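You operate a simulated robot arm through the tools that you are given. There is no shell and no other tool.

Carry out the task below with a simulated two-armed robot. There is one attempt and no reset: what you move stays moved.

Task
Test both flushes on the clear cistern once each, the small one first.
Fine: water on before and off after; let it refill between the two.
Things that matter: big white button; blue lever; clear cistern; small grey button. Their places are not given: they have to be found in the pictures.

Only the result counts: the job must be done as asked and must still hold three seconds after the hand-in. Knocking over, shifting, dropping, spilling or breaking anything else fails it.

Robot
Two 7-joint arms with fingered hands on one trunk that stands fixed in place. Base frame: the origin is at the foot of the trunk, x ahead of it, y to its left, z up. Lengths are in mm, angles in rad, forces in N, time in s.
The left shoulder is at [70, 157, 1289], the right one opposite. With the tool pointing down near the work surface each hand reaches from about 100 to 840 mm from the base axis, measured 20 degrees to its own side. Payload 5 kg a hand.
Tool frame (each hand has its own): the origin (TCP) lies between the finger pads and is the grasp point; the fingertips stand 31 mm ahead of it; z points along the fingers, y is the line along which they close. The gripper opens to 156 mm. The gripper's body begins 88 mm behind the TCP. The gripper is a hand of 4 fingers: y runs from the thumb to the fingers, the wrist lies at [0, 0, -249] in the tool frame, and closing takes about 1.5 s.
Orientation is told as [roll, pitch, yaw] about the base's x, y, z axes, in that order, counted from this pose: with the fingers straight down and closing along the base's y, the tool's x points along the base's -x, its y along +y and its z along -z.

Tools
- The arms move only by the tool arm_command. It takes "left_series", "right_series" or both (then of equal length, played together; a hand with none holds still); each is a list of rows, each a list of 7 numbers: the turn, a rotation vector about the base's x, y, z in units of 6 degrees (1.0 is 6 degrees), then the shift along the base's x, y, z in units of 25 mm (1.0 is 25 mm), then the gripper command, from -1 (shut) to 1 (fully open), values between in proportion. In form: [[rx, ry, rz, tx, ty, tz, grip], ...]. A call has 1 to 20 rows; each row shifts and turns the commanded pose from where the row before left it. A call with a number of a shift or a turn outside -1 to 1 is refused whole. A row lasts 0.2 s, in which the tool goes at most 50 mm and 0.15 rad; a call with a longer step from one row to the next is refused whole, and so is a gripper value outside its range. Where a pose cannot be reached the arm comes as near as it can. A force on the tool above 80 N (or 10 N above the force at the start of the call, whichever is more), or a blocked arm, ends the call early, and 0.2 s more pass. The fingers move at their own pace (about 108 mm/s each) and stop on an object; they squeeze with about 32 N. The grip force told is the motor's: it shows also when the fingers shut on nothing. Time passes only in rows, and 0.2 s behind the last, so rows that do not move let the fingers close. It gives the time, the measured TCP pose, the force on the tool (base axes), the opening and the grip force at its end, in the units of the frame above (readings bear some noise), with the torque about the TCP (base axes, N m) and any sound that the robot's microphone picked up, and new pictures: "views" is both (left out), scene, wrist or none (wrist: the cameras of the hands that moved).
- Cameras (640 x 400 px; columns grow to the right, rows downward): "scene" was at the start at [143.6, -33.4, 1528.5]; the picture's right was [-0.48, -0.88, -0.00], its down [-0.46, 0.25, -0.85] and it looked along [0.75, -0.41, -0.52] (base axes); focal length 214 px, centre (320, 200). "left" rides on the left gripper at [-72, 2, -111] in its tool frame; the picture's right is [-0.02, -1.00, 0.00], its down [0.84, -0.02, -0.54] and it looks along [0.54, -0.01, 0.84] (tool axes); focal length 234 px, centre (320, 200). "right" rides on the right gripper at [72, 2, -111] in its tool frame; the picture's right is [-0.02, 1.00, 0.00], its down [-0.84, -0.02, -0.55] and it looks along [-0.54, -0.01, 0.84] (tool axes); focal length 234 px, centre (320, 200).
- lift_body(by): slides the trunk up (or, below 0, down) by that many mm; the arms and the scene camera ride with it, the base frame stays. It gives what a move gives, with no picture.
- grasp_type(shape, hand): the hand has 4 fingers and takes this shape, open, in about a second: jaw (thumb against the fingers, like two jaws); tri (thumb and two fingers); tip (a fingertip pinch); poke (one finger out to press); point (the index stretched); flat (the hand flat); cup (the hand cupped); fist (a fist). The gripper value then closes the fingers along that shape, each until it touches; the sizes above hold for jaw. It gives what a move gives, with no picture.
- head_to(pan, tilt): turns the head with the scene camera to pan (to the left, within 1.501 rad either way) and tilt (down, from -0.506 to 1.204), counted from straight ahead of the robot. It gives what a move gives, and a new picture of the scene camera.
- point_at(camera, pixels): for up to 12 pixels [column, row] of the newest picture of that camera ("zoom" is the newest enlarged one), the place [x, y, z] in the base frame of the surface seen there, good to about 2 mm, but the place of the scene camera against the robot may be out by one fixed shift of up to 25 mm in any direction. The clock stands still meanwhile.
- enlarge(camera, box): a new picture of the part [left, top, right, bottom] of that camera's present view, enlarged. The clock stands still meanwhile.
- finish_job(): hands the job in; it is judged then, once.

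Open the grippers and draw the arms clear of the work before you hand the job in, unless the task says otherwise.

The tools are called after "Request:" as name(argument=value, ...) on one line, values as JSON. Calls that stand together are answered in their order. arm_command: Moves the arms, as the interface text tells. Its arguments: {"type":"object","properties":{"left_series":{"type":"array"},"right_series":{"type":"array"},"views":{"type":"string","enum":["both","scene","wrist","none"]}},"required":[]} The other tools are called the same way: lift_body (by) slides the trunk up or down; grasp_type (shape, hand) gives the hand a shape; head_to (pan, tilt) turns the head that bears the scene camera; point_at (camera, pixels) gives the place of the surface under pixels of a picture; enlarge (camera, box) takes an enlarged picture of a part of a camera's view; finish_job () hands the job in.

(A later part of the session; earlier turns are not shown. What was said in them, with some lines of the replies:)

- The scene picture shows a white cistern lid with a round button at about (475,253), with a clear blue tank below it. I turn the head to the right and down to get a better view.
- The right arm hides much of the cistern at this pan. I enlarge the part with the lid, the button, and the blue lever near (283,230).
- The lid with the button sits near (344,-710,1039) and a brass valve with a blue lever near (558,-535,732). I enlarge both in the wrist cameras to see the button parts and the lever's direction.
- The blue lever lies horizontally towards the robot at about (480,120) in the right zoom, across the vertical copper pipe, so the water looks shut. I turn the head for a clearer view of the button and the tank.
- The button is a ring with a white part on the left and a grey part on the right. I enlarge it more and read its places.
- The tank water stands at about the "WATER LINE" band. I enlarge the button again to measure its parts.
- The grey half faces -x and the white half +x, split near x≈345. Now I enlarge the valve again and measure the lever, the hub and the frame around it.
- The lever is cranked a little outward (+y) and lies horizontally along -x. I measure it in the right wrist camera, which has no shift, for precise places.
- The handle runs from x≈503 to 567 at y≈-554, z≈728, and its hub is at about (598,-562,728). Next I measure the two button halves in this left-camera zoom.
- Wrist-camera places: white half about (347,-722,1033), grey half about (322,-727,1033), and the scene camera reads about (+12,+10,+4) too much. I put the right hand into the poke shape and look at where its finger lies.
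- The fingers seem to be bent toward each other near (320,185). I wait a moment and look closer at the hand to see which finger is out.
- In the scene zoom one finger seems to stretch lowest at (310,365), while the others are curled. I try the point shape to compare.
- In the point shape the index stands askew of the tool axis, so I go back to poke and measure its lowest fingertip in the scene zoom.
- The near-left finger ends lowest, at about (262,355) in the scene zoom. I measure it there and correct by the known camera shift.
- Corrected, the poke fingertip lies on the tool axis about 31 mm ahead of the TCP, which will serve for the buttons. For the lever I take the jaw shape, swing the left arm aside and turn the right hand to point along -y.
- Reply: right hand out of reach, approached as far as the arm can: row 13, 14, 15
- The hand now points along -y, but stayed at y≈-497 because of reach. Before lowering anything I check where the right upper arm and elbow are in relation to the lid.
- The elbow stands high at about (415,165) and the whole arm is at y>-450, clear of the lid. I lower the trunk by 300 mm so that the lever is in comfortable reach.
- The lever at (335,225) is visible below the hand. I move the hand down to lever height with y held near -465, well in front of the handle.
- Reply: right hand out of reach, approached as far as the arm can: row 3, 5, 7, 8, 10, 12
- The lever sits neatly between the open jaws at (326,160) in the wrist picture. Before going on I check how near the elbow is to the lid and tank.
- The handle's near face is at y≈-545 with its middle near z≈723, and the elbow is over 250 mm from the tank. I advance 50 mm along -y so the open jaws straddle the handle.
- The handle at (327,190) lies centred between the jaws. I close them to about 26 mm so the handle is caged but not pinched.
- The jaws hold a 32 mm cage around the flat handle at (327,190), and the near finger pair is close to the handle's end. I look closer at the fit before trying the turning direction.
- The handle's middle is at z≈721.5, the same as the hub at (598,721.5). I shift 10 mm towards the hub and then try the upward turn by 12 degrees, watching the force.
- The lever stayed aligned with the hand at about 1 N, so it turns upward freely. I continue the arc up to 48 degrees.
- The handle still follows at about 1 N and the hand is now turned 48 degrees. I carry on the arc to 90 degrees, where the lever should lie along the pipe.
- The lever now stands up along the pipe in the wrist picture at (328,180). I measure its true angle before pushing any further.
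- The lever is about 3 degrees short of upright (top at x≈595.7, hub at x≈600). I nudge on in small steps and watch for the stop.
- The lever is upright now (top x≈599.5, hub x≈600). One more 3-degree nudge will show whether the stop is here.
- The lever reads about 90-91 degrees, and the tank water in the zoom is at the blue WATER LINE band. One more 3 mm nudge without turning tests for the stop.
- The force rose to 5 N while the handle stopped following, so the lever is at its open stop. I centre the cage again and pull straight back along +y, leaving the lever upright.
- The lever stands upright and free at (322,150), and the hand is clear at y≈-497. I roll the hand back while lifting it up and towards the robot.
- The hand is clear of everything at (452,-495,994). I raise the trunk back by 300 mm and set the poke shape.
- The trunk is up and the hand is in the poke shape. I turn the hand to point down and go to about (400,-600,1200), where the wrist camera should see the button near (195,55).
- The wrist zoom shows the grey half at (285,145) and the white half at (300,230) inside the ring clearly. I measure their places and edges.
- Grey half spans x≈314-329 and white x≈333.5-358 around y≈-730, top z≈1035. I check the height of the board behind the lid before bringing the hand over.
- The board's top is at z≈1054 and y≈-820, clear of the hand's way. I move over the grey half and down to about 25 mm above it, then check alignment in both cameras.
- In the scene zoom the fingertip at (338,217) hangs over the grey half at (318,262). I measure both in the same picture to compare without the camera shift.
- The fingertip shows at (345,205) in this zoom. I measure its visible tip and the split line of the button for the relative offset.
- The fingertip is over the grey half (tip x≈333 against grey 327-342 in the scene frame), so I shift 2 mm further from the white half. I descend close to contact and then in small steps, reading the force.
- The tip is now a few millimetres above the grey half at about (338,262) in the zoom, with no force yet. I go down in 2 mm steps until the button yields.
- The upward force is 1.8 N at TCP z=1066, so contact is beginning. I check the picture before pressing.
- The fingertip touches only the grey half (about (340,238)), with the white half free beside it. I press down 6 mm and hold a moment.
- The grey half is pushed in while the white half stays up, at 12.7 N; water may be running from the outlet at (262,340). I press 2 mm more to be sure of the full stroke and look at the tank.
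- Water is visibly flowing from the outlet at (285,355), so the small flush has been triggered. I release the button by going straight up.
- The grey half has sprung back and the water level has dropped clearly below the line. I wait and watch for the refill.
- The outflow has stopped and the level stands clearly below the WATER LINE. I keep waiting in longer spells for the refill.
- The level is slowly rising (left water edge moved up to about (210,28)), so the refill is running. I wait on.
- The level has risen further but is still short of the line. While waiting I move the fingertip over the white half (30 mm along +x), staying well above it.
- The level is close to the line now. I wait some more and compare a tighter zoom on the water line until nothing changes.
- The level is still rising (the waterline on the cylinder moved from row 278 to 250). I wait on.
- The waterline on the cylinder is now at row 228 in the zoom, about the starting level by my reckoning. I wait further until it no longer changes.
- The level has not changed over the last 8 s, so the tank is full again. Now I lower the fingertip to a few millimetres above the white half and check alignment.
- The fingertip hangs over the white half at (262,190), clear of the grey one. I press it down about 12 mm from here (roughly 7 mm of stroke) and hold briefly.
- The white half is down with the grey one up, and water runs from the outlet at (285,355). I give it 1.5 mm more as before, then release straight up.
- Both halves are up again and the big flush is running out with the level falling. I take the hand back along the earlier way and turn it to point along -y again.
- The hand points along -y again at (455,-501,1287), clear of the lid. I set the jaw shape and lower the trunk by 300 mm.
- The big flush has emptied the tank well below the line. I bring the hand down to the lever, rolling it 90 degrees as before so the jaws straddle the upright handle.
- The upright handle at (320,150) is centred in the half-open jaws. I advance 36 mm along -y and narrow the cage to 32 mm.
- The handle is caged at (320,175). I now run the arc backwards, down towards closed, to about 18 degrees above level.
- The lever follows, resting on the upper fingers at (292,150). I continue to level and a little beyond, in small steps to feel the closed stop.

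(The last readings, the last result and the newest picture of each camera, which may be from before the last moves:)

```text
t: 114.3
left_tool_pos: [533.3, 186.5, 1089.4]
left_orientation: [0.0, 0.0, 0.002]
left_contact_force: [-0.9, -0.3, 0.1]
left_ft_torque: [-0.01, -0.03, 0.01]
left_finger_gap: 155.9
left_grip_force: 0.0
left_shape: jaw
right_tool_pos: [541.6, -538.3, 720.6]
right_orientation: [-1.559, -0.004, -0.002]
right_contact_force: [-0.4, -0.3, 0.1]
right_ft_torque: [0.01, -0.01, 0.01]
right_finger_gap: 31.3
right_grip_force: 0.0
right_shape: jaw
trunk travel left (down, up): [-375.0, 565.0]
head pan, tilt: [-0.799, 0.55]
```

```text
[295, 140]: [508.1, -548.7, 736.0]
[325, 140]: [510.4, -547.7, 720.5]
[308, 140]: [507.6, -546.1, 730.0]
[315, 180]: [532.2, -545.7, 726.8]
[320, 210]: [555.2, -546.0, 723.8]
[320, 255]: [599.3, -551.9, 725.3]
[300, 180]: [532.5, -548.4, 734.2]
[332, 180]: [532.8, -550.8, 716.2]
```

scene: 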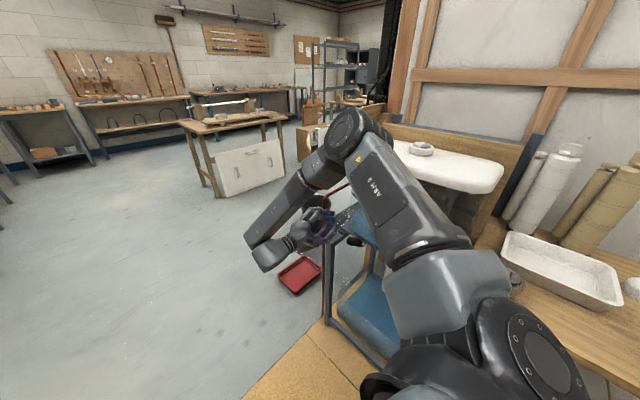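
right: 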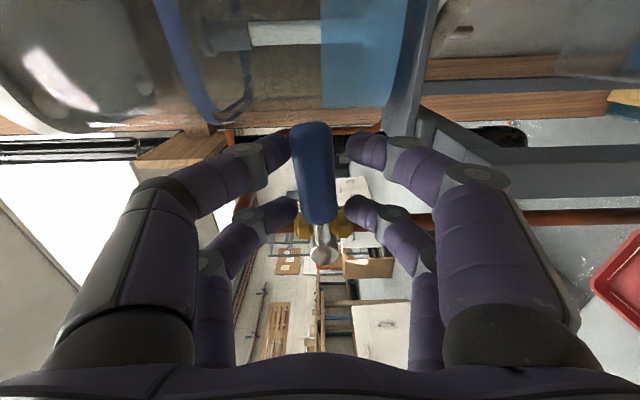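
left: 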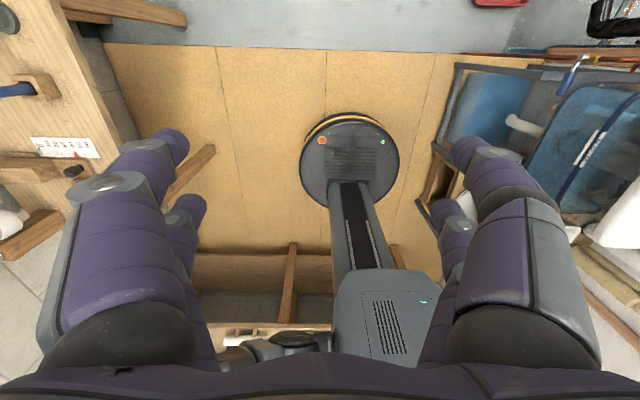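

The handle is still about 4 degrees above level (its middle at z≈726 against 721.5 when shut). I nudge down 4 mm at a time until the stop is felt.

Request:
arm_command(right_series=[[0, -0.4, 0, 0, 0, -0.14, -0.6], [0, 0, 0, 0, 0, 0, -0.6]], views="none")

Request:
arm_command(right_series=[[0, -0.2, 0, 0, 0, -0.08, -0.6], [0, 0, 0, 0, 0, 0, -0.6]], views="wrist")

Request:
point_at(camera="right", pixels=[[295, 140], [328, 140], [312, 140], [315, 180], [320, 210], [320, 255], [300, 180], [334, 180]])

```text
t: 114.9
left_tool_pos: [533.7, 186.0, 1090.9]
left_orientation: [0.0, 0.001, 0.003]
left_contact_force: [0.5, 0.4, -0.1]
left_ft_torque: [0.03, -0.04, 0.0]
left_finger_gap: 156.1
left_grip_force: 0.1
left_shape: jaw
right_tool_pos: [540.8, -537.9, 719.2]
right_orientation: [-1.56, -0.045, -0.002]
right_contact_force: [0.1, -0.1, 0.1]
right_ft_torque: [0.0, 0.0, 0.0]
right_finger_gap: 31.1
right_grip_force: 0.2
right_shape: jaw
trunk travel left (down, up): [-375.0, 565.0]
head pan, tilt: [-0.799, 0.55]
```

```text
t: 115.5
left_tool_pos: [533.4, 186.6, 1090.5]
left_orientation: [0.0, -0.002, 0.002]
left_contact_force: [0.5, 0.3, -0.3]
left_ft_torque: [-0.03, -0.02, 0.04]
left_finger_gap: 155.9
left_grip_force: 0.1
left_shape: jaw
right_tool_pos: [540.6, -537.8, 716.9]
right_orientation: [-1.56, -0.065, -0.002]
right_contact_force: [0.1, 0.9, 0.6]
right_ft_torque: [0.0, 0.02, 0.0]
right_finger_gap: 31.5
right_grip_force: 0.1
right_shape: jaw
trunk travel left (down, up): [-375.0, 565.0]
head pan, tilt: [-0.799, 0.55]
```

right: 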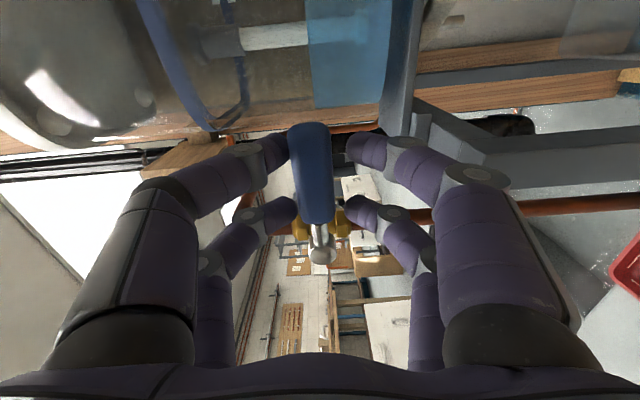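

```text
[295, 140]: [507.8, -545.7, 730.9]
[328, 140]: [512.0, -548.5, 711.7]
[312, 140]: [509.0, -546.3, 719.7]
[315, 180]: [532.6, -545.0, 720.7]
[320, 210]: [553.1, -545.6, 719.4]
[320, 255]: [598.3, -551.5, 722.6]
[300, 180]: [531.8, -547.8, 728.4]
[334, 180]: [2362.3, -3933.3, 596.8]
```

The handle reads level now (middle z≈721 against hub 722). One more 3 mm nudge checks for the stop.

Request:
arm_command(right_series=[[0, 0, 0, 0, 0, -0.12, -0.6], [0, 0, 0, 0, 0, 0, -0.6]], views="wrist")

Request:
point_at(camera="right", pixels=[[295, 140], [328, 140], [310, 140], [312, 180], [318, 210], [320, 255], [300, 180]])

```text
t: 116.1
left_tool_pos: [534.3, 186.0, 1089.9]
left_orientation: [0.0, 0.0, 0.002]
left_contact_force: [-0.2, 0.0, 0.7]
left_ft_torque: [0.01, 0.0, -0.04]
left_finger_gap: 155.7
left_grip_force: 0.2
left_shape: jaw
right_tool_pos: [541.6, -538.2, 717.2]
right_orientation: [-1.561, -0.065, -0.001]
right_contact_force: [-1.2, 0.5, 0.8]
right_ft_torque: [-0.01, 0.01, 0.05]
right_finger_gap: 31.6
right_grip_force: 0.0
right_shape: jaw
right hand out of reach, approached as far as the arm can: row 1
trunk travel left (down, up): [-375.0, 565.0]
head pan, tilt: [-0.799, 0.55]
```

right: 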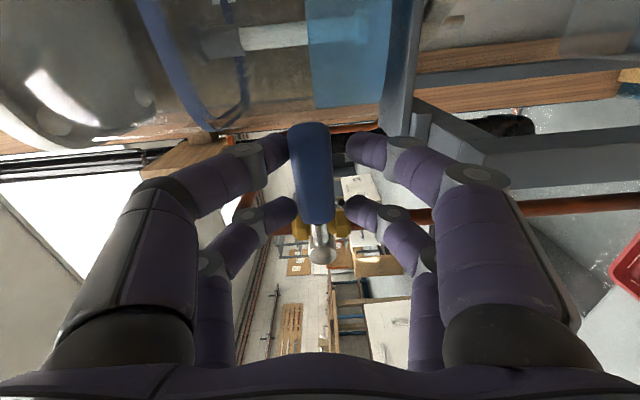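

```text
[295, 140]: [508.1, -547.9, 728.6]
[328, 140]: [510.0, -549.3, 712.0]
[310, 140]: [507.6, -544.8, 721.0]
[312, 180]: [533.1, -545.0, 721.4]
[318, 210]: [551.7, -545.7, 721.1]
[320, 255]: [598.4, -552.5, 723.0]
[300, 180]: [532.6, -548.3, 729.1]
```

The arm could not go lower in this pose, though the lever reads level. I use the trunk for the last nudge, 4 mm down, and read the force.

Request:
lift_body(by=-4)

Request:
arm_command(right_series=[[0, 0, 0, 0, 0, 0, -0.6]], views="wrist")

Request:
point_at(camera="right", pixels=[[292, 140], [325, 140], [308, 140], [310, 180], [315, 210], [318, 255], [298, 180]])

```text
t: 116.7
left_tool_pos: [533.1, 186.0, 1086.9]
left_orientation: [0.0, 0.001, 0.002]
left_contact_force: [0.1, -0.9, -0.4]
left_ft_torque: [-0.04, -0.03, 0.0]
left_finger_gap: 155.8
left_grip_force: 0.1
left_shape: jaw
right_tool_pos: [540.7, -537.4, 713.3]
right_orientation: [-1.56, -0.065, -0.001]
right_contact_force: [0.9, 1.7, 3.4]
right_ft_torque: [-0.09, 0.06, -0.01]
right_finger_gap: 32.7
right_grip_force: 0.0
right_shape: jaw
trunk travel left (down, up): [-371.0, 569.0]
head pan, tilt: [-0.799, 0.55]
```

```text
t: 117.1
left_tool_pos: [534.5, 186.4, 1086.4]
left_orientation: [-0.001, 0.0, 0.001]
left_contact_force: [-0.4, 0.0, -0.6]
left_ft_torque: [0.0, 0.01, -0.02]
left_finger_gap: 155.8
left_grip_force: 0.1
left_shape: jaw
right_tool_pos: [540.3, -538.0, 713.8]
right_orientation: [-1.56, -0.063, -0.002]
right_contact_force: [-0.4, 0.9, 3.7]
right_ft_torque: [-0.11, 0.07, -0.03]
right_finger_gap: 32.9
right_grip_force: 0.0
right_shape: jaw
trunk travel left (down, up): [-371.0, 569.0]
head pan, tilt: [-0.799, 0.55]
```

right: 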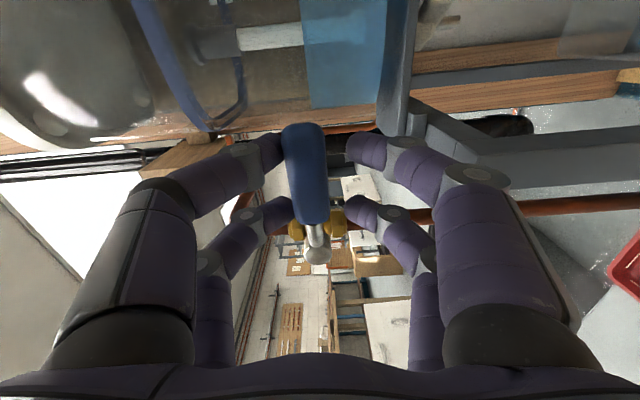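

```text
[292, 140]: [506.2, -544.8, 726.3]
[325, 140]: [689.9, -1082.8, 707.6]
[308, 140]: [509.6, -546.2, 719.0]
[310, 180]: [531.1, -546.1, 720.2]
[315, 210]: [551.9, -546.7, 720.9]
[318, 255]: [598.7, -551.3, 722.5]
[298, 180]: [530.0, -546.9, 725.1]
```

The force rose to 3.7 N and the handle slid back in the cage, so the lever is on its closed stop. I ease off, widen the jaws a little and pull straight back along +y.

Request:
lift_body(by=5)

Request:
arm_command(right_series=[[0, 0, 0, 0, 0, 0, -0.4], [0, 0, 0, 0, 0, 0, -0.4], [0, 0, 0, 0, 0.5, 0, -0.4], [0, 0, 0, 0, 0.6, 0, -0.4], [0, 0, 0, 0, 0.5, 0, -0.4]], views="both")

```text
t: 117.6
left_tool_pos: [534.1, 186.6, 1091.4]
left_orientation: [0.001, -0.001, 0.002]
left_contact_force: [0.3, 0.1, 0.3]
left_ft_torque: [0.02, 0.01, 0.0]
left_finger_gap: 156.2
left_grip_force: 0.1
left_shape: jaw
right_tool_pos: [540.3, -538.8, 717.2]
right_orientation: [-1.559, -0.065, -0.002]
right_contact_force: [-0.5, 0.3, 0.5]
right_ft_torque: [-0.04, -0.02, 0.01]
right_finger_gap: 31.5
right_grip_force: 0.0
right_shape: jaw
trunk travel left (down, up): [-376.0, 564.0]
head pan, tilt: [-0.799, 0.55]
```

```text
t: 118.8
left_tool_pos: [533.8, 185.2, 1091.5]
left_orientation: [-0.001, 0.0, 0.001]
left_contact_force: [0.5, 0.0, 0.9]
left_ft_torque: [-0.02, 0.01, 0.03]
left_finger_gap: 155.9
left_grip_force: 0.1
left_shape: jaw
right_tool_pos: [535.0, -502.7, 728.5]
right_orientation: [-1.558, -0.065, -0.002]
right_contact_force: [-0.5, 0.4, -0.3]
right_ft_torque: [0.02, 0.0, 0.01]
right_finger_gap: 46.3
right_grip_force: 0.1
right_shape: jaw
right hand out of reach, approached as far as the arm can: row 3, 4, 5
trunk travel left (down, up): [-376.0, 564.0]
head pan, tilt: [-0.799, 0.55]
```

scene: 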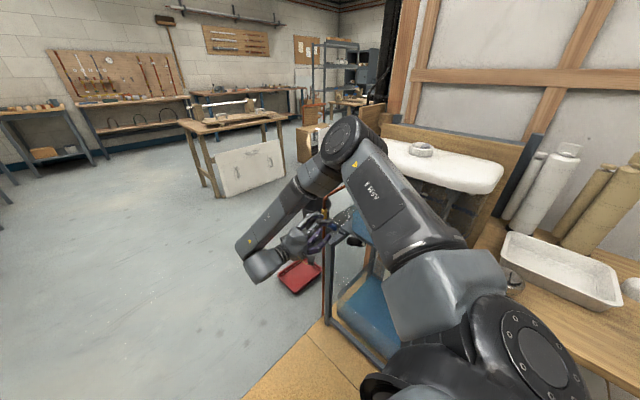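
right: 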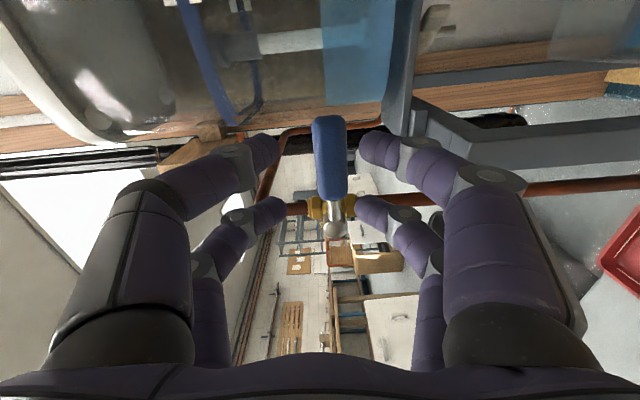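

The hand drew back to y≈-503 but rose by 11 mm on the way, so I check that the lever did not get moved.

Request:
point_at(camera="right", pixels=[[328, 125], [328, 155], [331, 185], [333, 230], [316, 150], [341, 150]])

Request:
enlarge(camera="right", box=[250, 90, 410, 260])

```text
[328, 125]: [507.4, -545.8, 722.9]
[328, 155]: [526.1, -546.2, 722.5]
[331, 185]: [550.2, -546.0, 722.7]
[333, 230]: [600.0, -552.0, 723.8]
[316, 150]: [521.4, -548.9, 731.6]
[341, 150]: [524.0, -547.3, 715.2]
```

```text
2.35 times, centred on (330, 175) of right
```

zoom: 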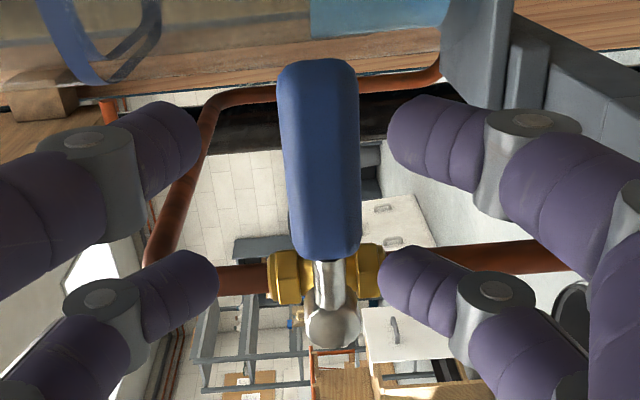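

The lever is level (end z≈723, hub z≈724), unchanged from its shut position. I draw the hand back towards the robot, then up and clear, and undo the small roll.

Request:
arm_command(right_series=[[0, 0.2, 0, -0.5, 0, 0.1, -0.4], [0, 0.2, 0, -0.7, 0, 0.1, -0.4], [0, 0.2, 0, -0.7, 0, 0.1, -0.4], [0, 0, 0, -0.7, 0, 0.3, -0.4], [0, 0, 0, -0.5, 0, 0.7, -0.4], [0, 0, 0, 0, 0, 0.9, -0.4], [0, 0, 0, 0, 0, 0.9, -0.4], [0, 0, 0, 0, 0, 0.9, -0.4], [0, 0, 0, 0, 0, 0.9, -0.4], [0, 0, 0, 0, 0, 0.9, -0.4], [0, 0, 0, 0, 0, 0.9, -0.4], [0, 0, 0, 0, 0, 0.9, -0.4], [0, 0, 0, 0, 0, 0.9, 1], [0, 0, 0, 0, 0, 0.9, 1], [0, 0, 0, 0, 0, 0.9, 1], [0, 0, 0, 0, 0, 0, 1], [0, 0, 0, 0, 0, 0, 1]], views="both")

Request:
enlarge(camera="scene", box=[300, 150, 460, 290])

```text
t: 122.4
left_tool_pos: [532.5, 185.1, 1091.4]
left_orientation: [0.002, 0.0, 0.003]
left_contact_force: [-0.3, 0.3, -0.8]
left_ft_torque: [-0.02, -0.01, 0.0]
left_finger_gap: 155.9
left_grip_force: 0.1
left_shape: jaw
right_tool_pos: [457.8, -503.2, 986.3]
right_orientation: [-1.559, -0.002, -0.002]
right_contact_force: [-0.1, -0.5, -0.6]
right_ft_torque: [0.03, 0.01, -0.01]
right_finger_gap: 155.9
right_grip_force: 0.0
right_shape: jaw
trunk travel left (down, up): [-376.0, 564.0]
head pan, tilt: [-0.799, 0.55]
```

scene: 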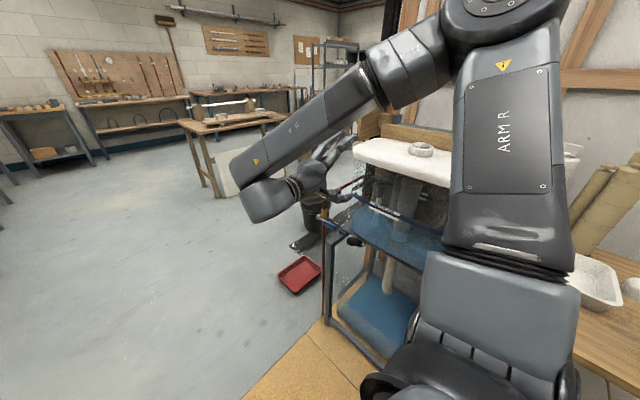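
right: 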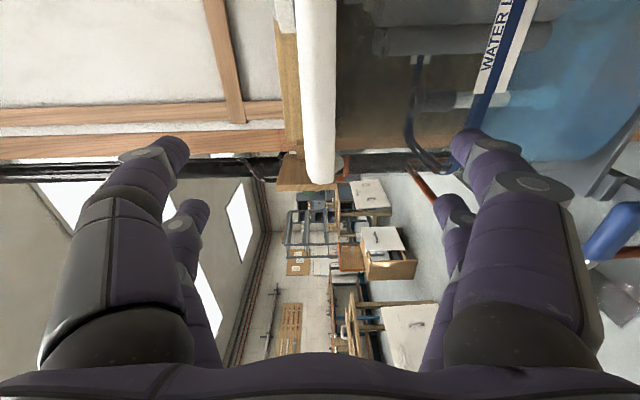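

```text
2.86 times, centred on (380, 220) of scene
```

zoom: 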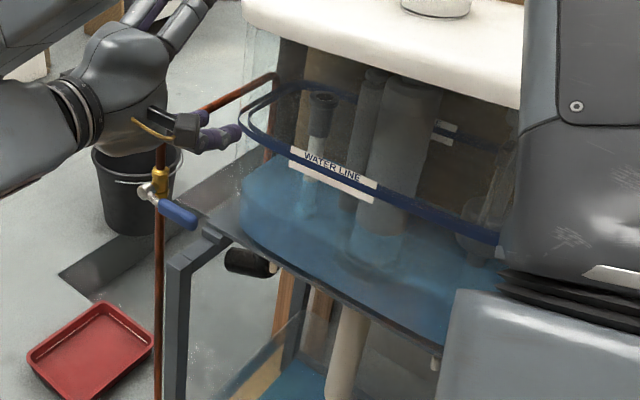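

The lever is level at (180,212) in the zoom and the hand is off it. I raise the trunk so the arm is well clear and watch whether the tank level stays still.

Request:
lift_body(by=299)

Request:
head_to(pan=-0.8, tilt=0.7)

Request:
enlarge(camera="scene", box=[320, 160, 440, 280])

Request:
arm_command(right_series=[[0, 0, 0, 0, 0, 0, 1], [0, 0, 0, 0, 0, 0, 1], [0, 0, 0, 0, 0, 0, 1], [0, 0, 0, 0, 0, 0, 1], [0, 0, 0, 0, 0, 0, 1], [0, 0, 0, 0, 0, 0, 1], [0, 0, 0, 0, 0, 0, 1], [0, 0, 0, 0, 0, 0, 1], [0, 0, 0, 0, 0, 0, 1], [0, 0, 0, 0, 0, 0, 1], [0, 0, 0, 0, 0, 0, 1], [0, 0, 0, 0, 0, 0, 1], [0, 0, 0, 0, 0, 0, 1], [0, 0, 0, 0, 0, 0, 1], [0, 0, 0, 0, 0, 0, 1], [0, 0, 0, 0, 0, 0, 1], [0, 0, 0, 0, 0, 0, 1], [0, 0, 0, 0, 0, 0, 1], [0, 0, 0, 0, 0, 0, 1], [0, 0, 0, 0, 0, 0, 1]], views="scene")

Request:
enlarge(camera="scene", box=[320, 160, 440, 280])

```text
t: 125.4
left_tool_pos: [534.1, 187.0, 1389.3]
left_orientation: [0.001, 0.0, 0.002]
left_contact_force: [-0.5, 0.0, -0.3]
left_ft_torque: [0.0, -0.02, -0.02]
left_finger_gap: 156.1
left_grip_force: 0.0
left_shape: jaw
right_tool_pos: [458.0, -501.7, 1284.8]
right_orientation: [-1.56, -0.002, -0.003]
right_contact_force: [0.3, -0.6, 0.2]
right_ft_torque: [0.04, -0.01, 0.02]
right_finger_gap: 155.7
right_grip_force: 0.0
right_shape: jaw
trunk travel left (down, up): [-675.0, 265.0]
head pan, tilt: [-0.799, 0.55]
```

```text
t: 126.1
left_tool_pos: [533.3, 186.2, 1389.4]
left_orientation: [-0.001, -0.001, 0.001]
left_contact_force: [0.3, -0.3, -1.0]
left_ft_torque: [-0.01, -0.05, -0.01]
left_finger_gap: 155.9
left_grip_force: 0.0
left_shape: jaw
right_tool_pos: [458.6, -504.4, 1285.7]
right_orientation: [-1.56, -0.002, -0.002]
right_contact_force: [0.8, -0.1, 0.2]
right_ft_torque: [0.03, -0.02, -0.01]
right_finger_gap: 156.0
right_grip_force: 0.0
right_shape: jaw
trunk travel left (down, up): [-675.0, 265.0]
head pan, tilt: [-0.799, 0.7]
```

scene: 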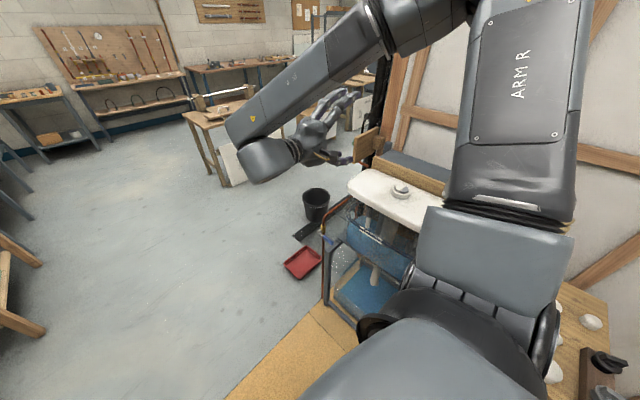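

```text
3.33 times, centred on (380, 220) of scene
```

zoom: 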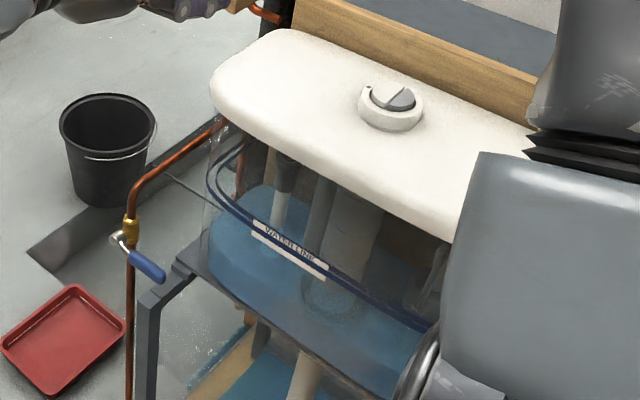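

```text
t: 130.3
left_tool_pos: [534.1, 186.7, 1389.8]
left_orientation: [0.0, -0.001, 0.002]
left_contact_force: [-1.2, 0.0, 0.5]
left_ft_torque: [0.04, 0.02, -0.01]
left_finger_gap: 156.0
left_grip_force: 0.1
left_shape: jaw
right_tool_pos: [458.0, -502.4, 1285.2]
right_orientation: [-1.56, -0.002, -0.001]
right_contact_force: [1.0, 0.1, -0.3]
right_ft_torque: [0.0, 0.0, 0.0]
right_finger_gap: 155.7
right_grip_force: 0.0
right_shape: jaw
trunk travel left (down, up): [-675.0, 265.0]
head pan, tilt: [-0.799, 0.7]
```

scene: 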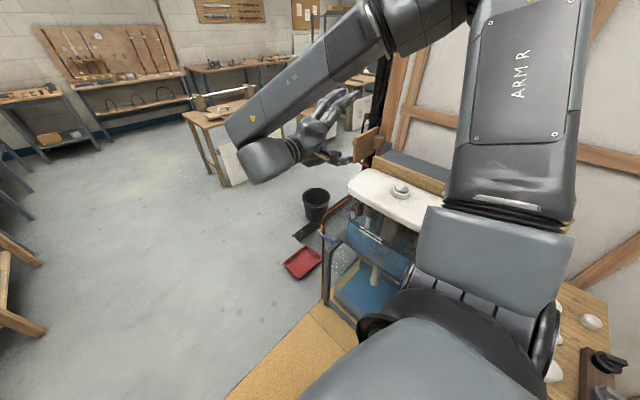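

```text
3.33 times, centred on (380, 220) of scene
```

zoom: 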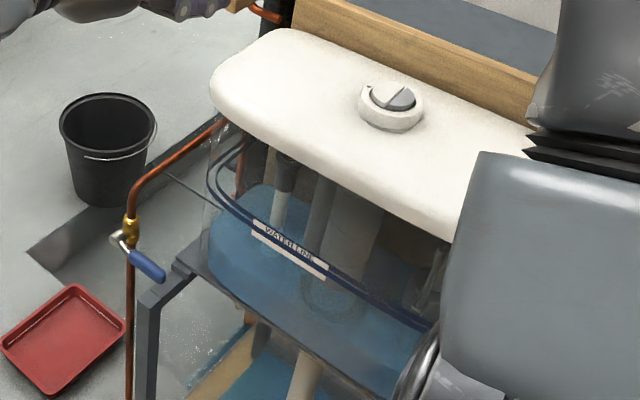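

The tank level is the same in both zooms 4 s apart and the lever lies level, so the water is off. Both flushes are done in order, the grippers are open and both arms are clear, so I hand the job in.

Request:
finish_job()

```text
The job is handed in.
```

I tested both flushes on the clear cistern once each, the small grey button first and then the big white one. I have handed the job in; no verdict came back.

- **Water on:** I turned the blue lever upright to its open stop before the first flush.
- **Small flush:** only the grey half went down. Water ran out and the level dropped below the water line.
- **Refill:** I waited until the level had stopped changing for about 8 seconds, which was back at the water line.
- **Big flush:** only the white half went down. The level fell much further this time.
- **Water off:** I turned the lever back level to its closed stop. The tank level then stayed the same over a 4-second check.

I shut the water off soon after the second flush, so the cistern is only partly refilled. Nothing else was moved as far as I could see, and both arms are clear with the grippers open.
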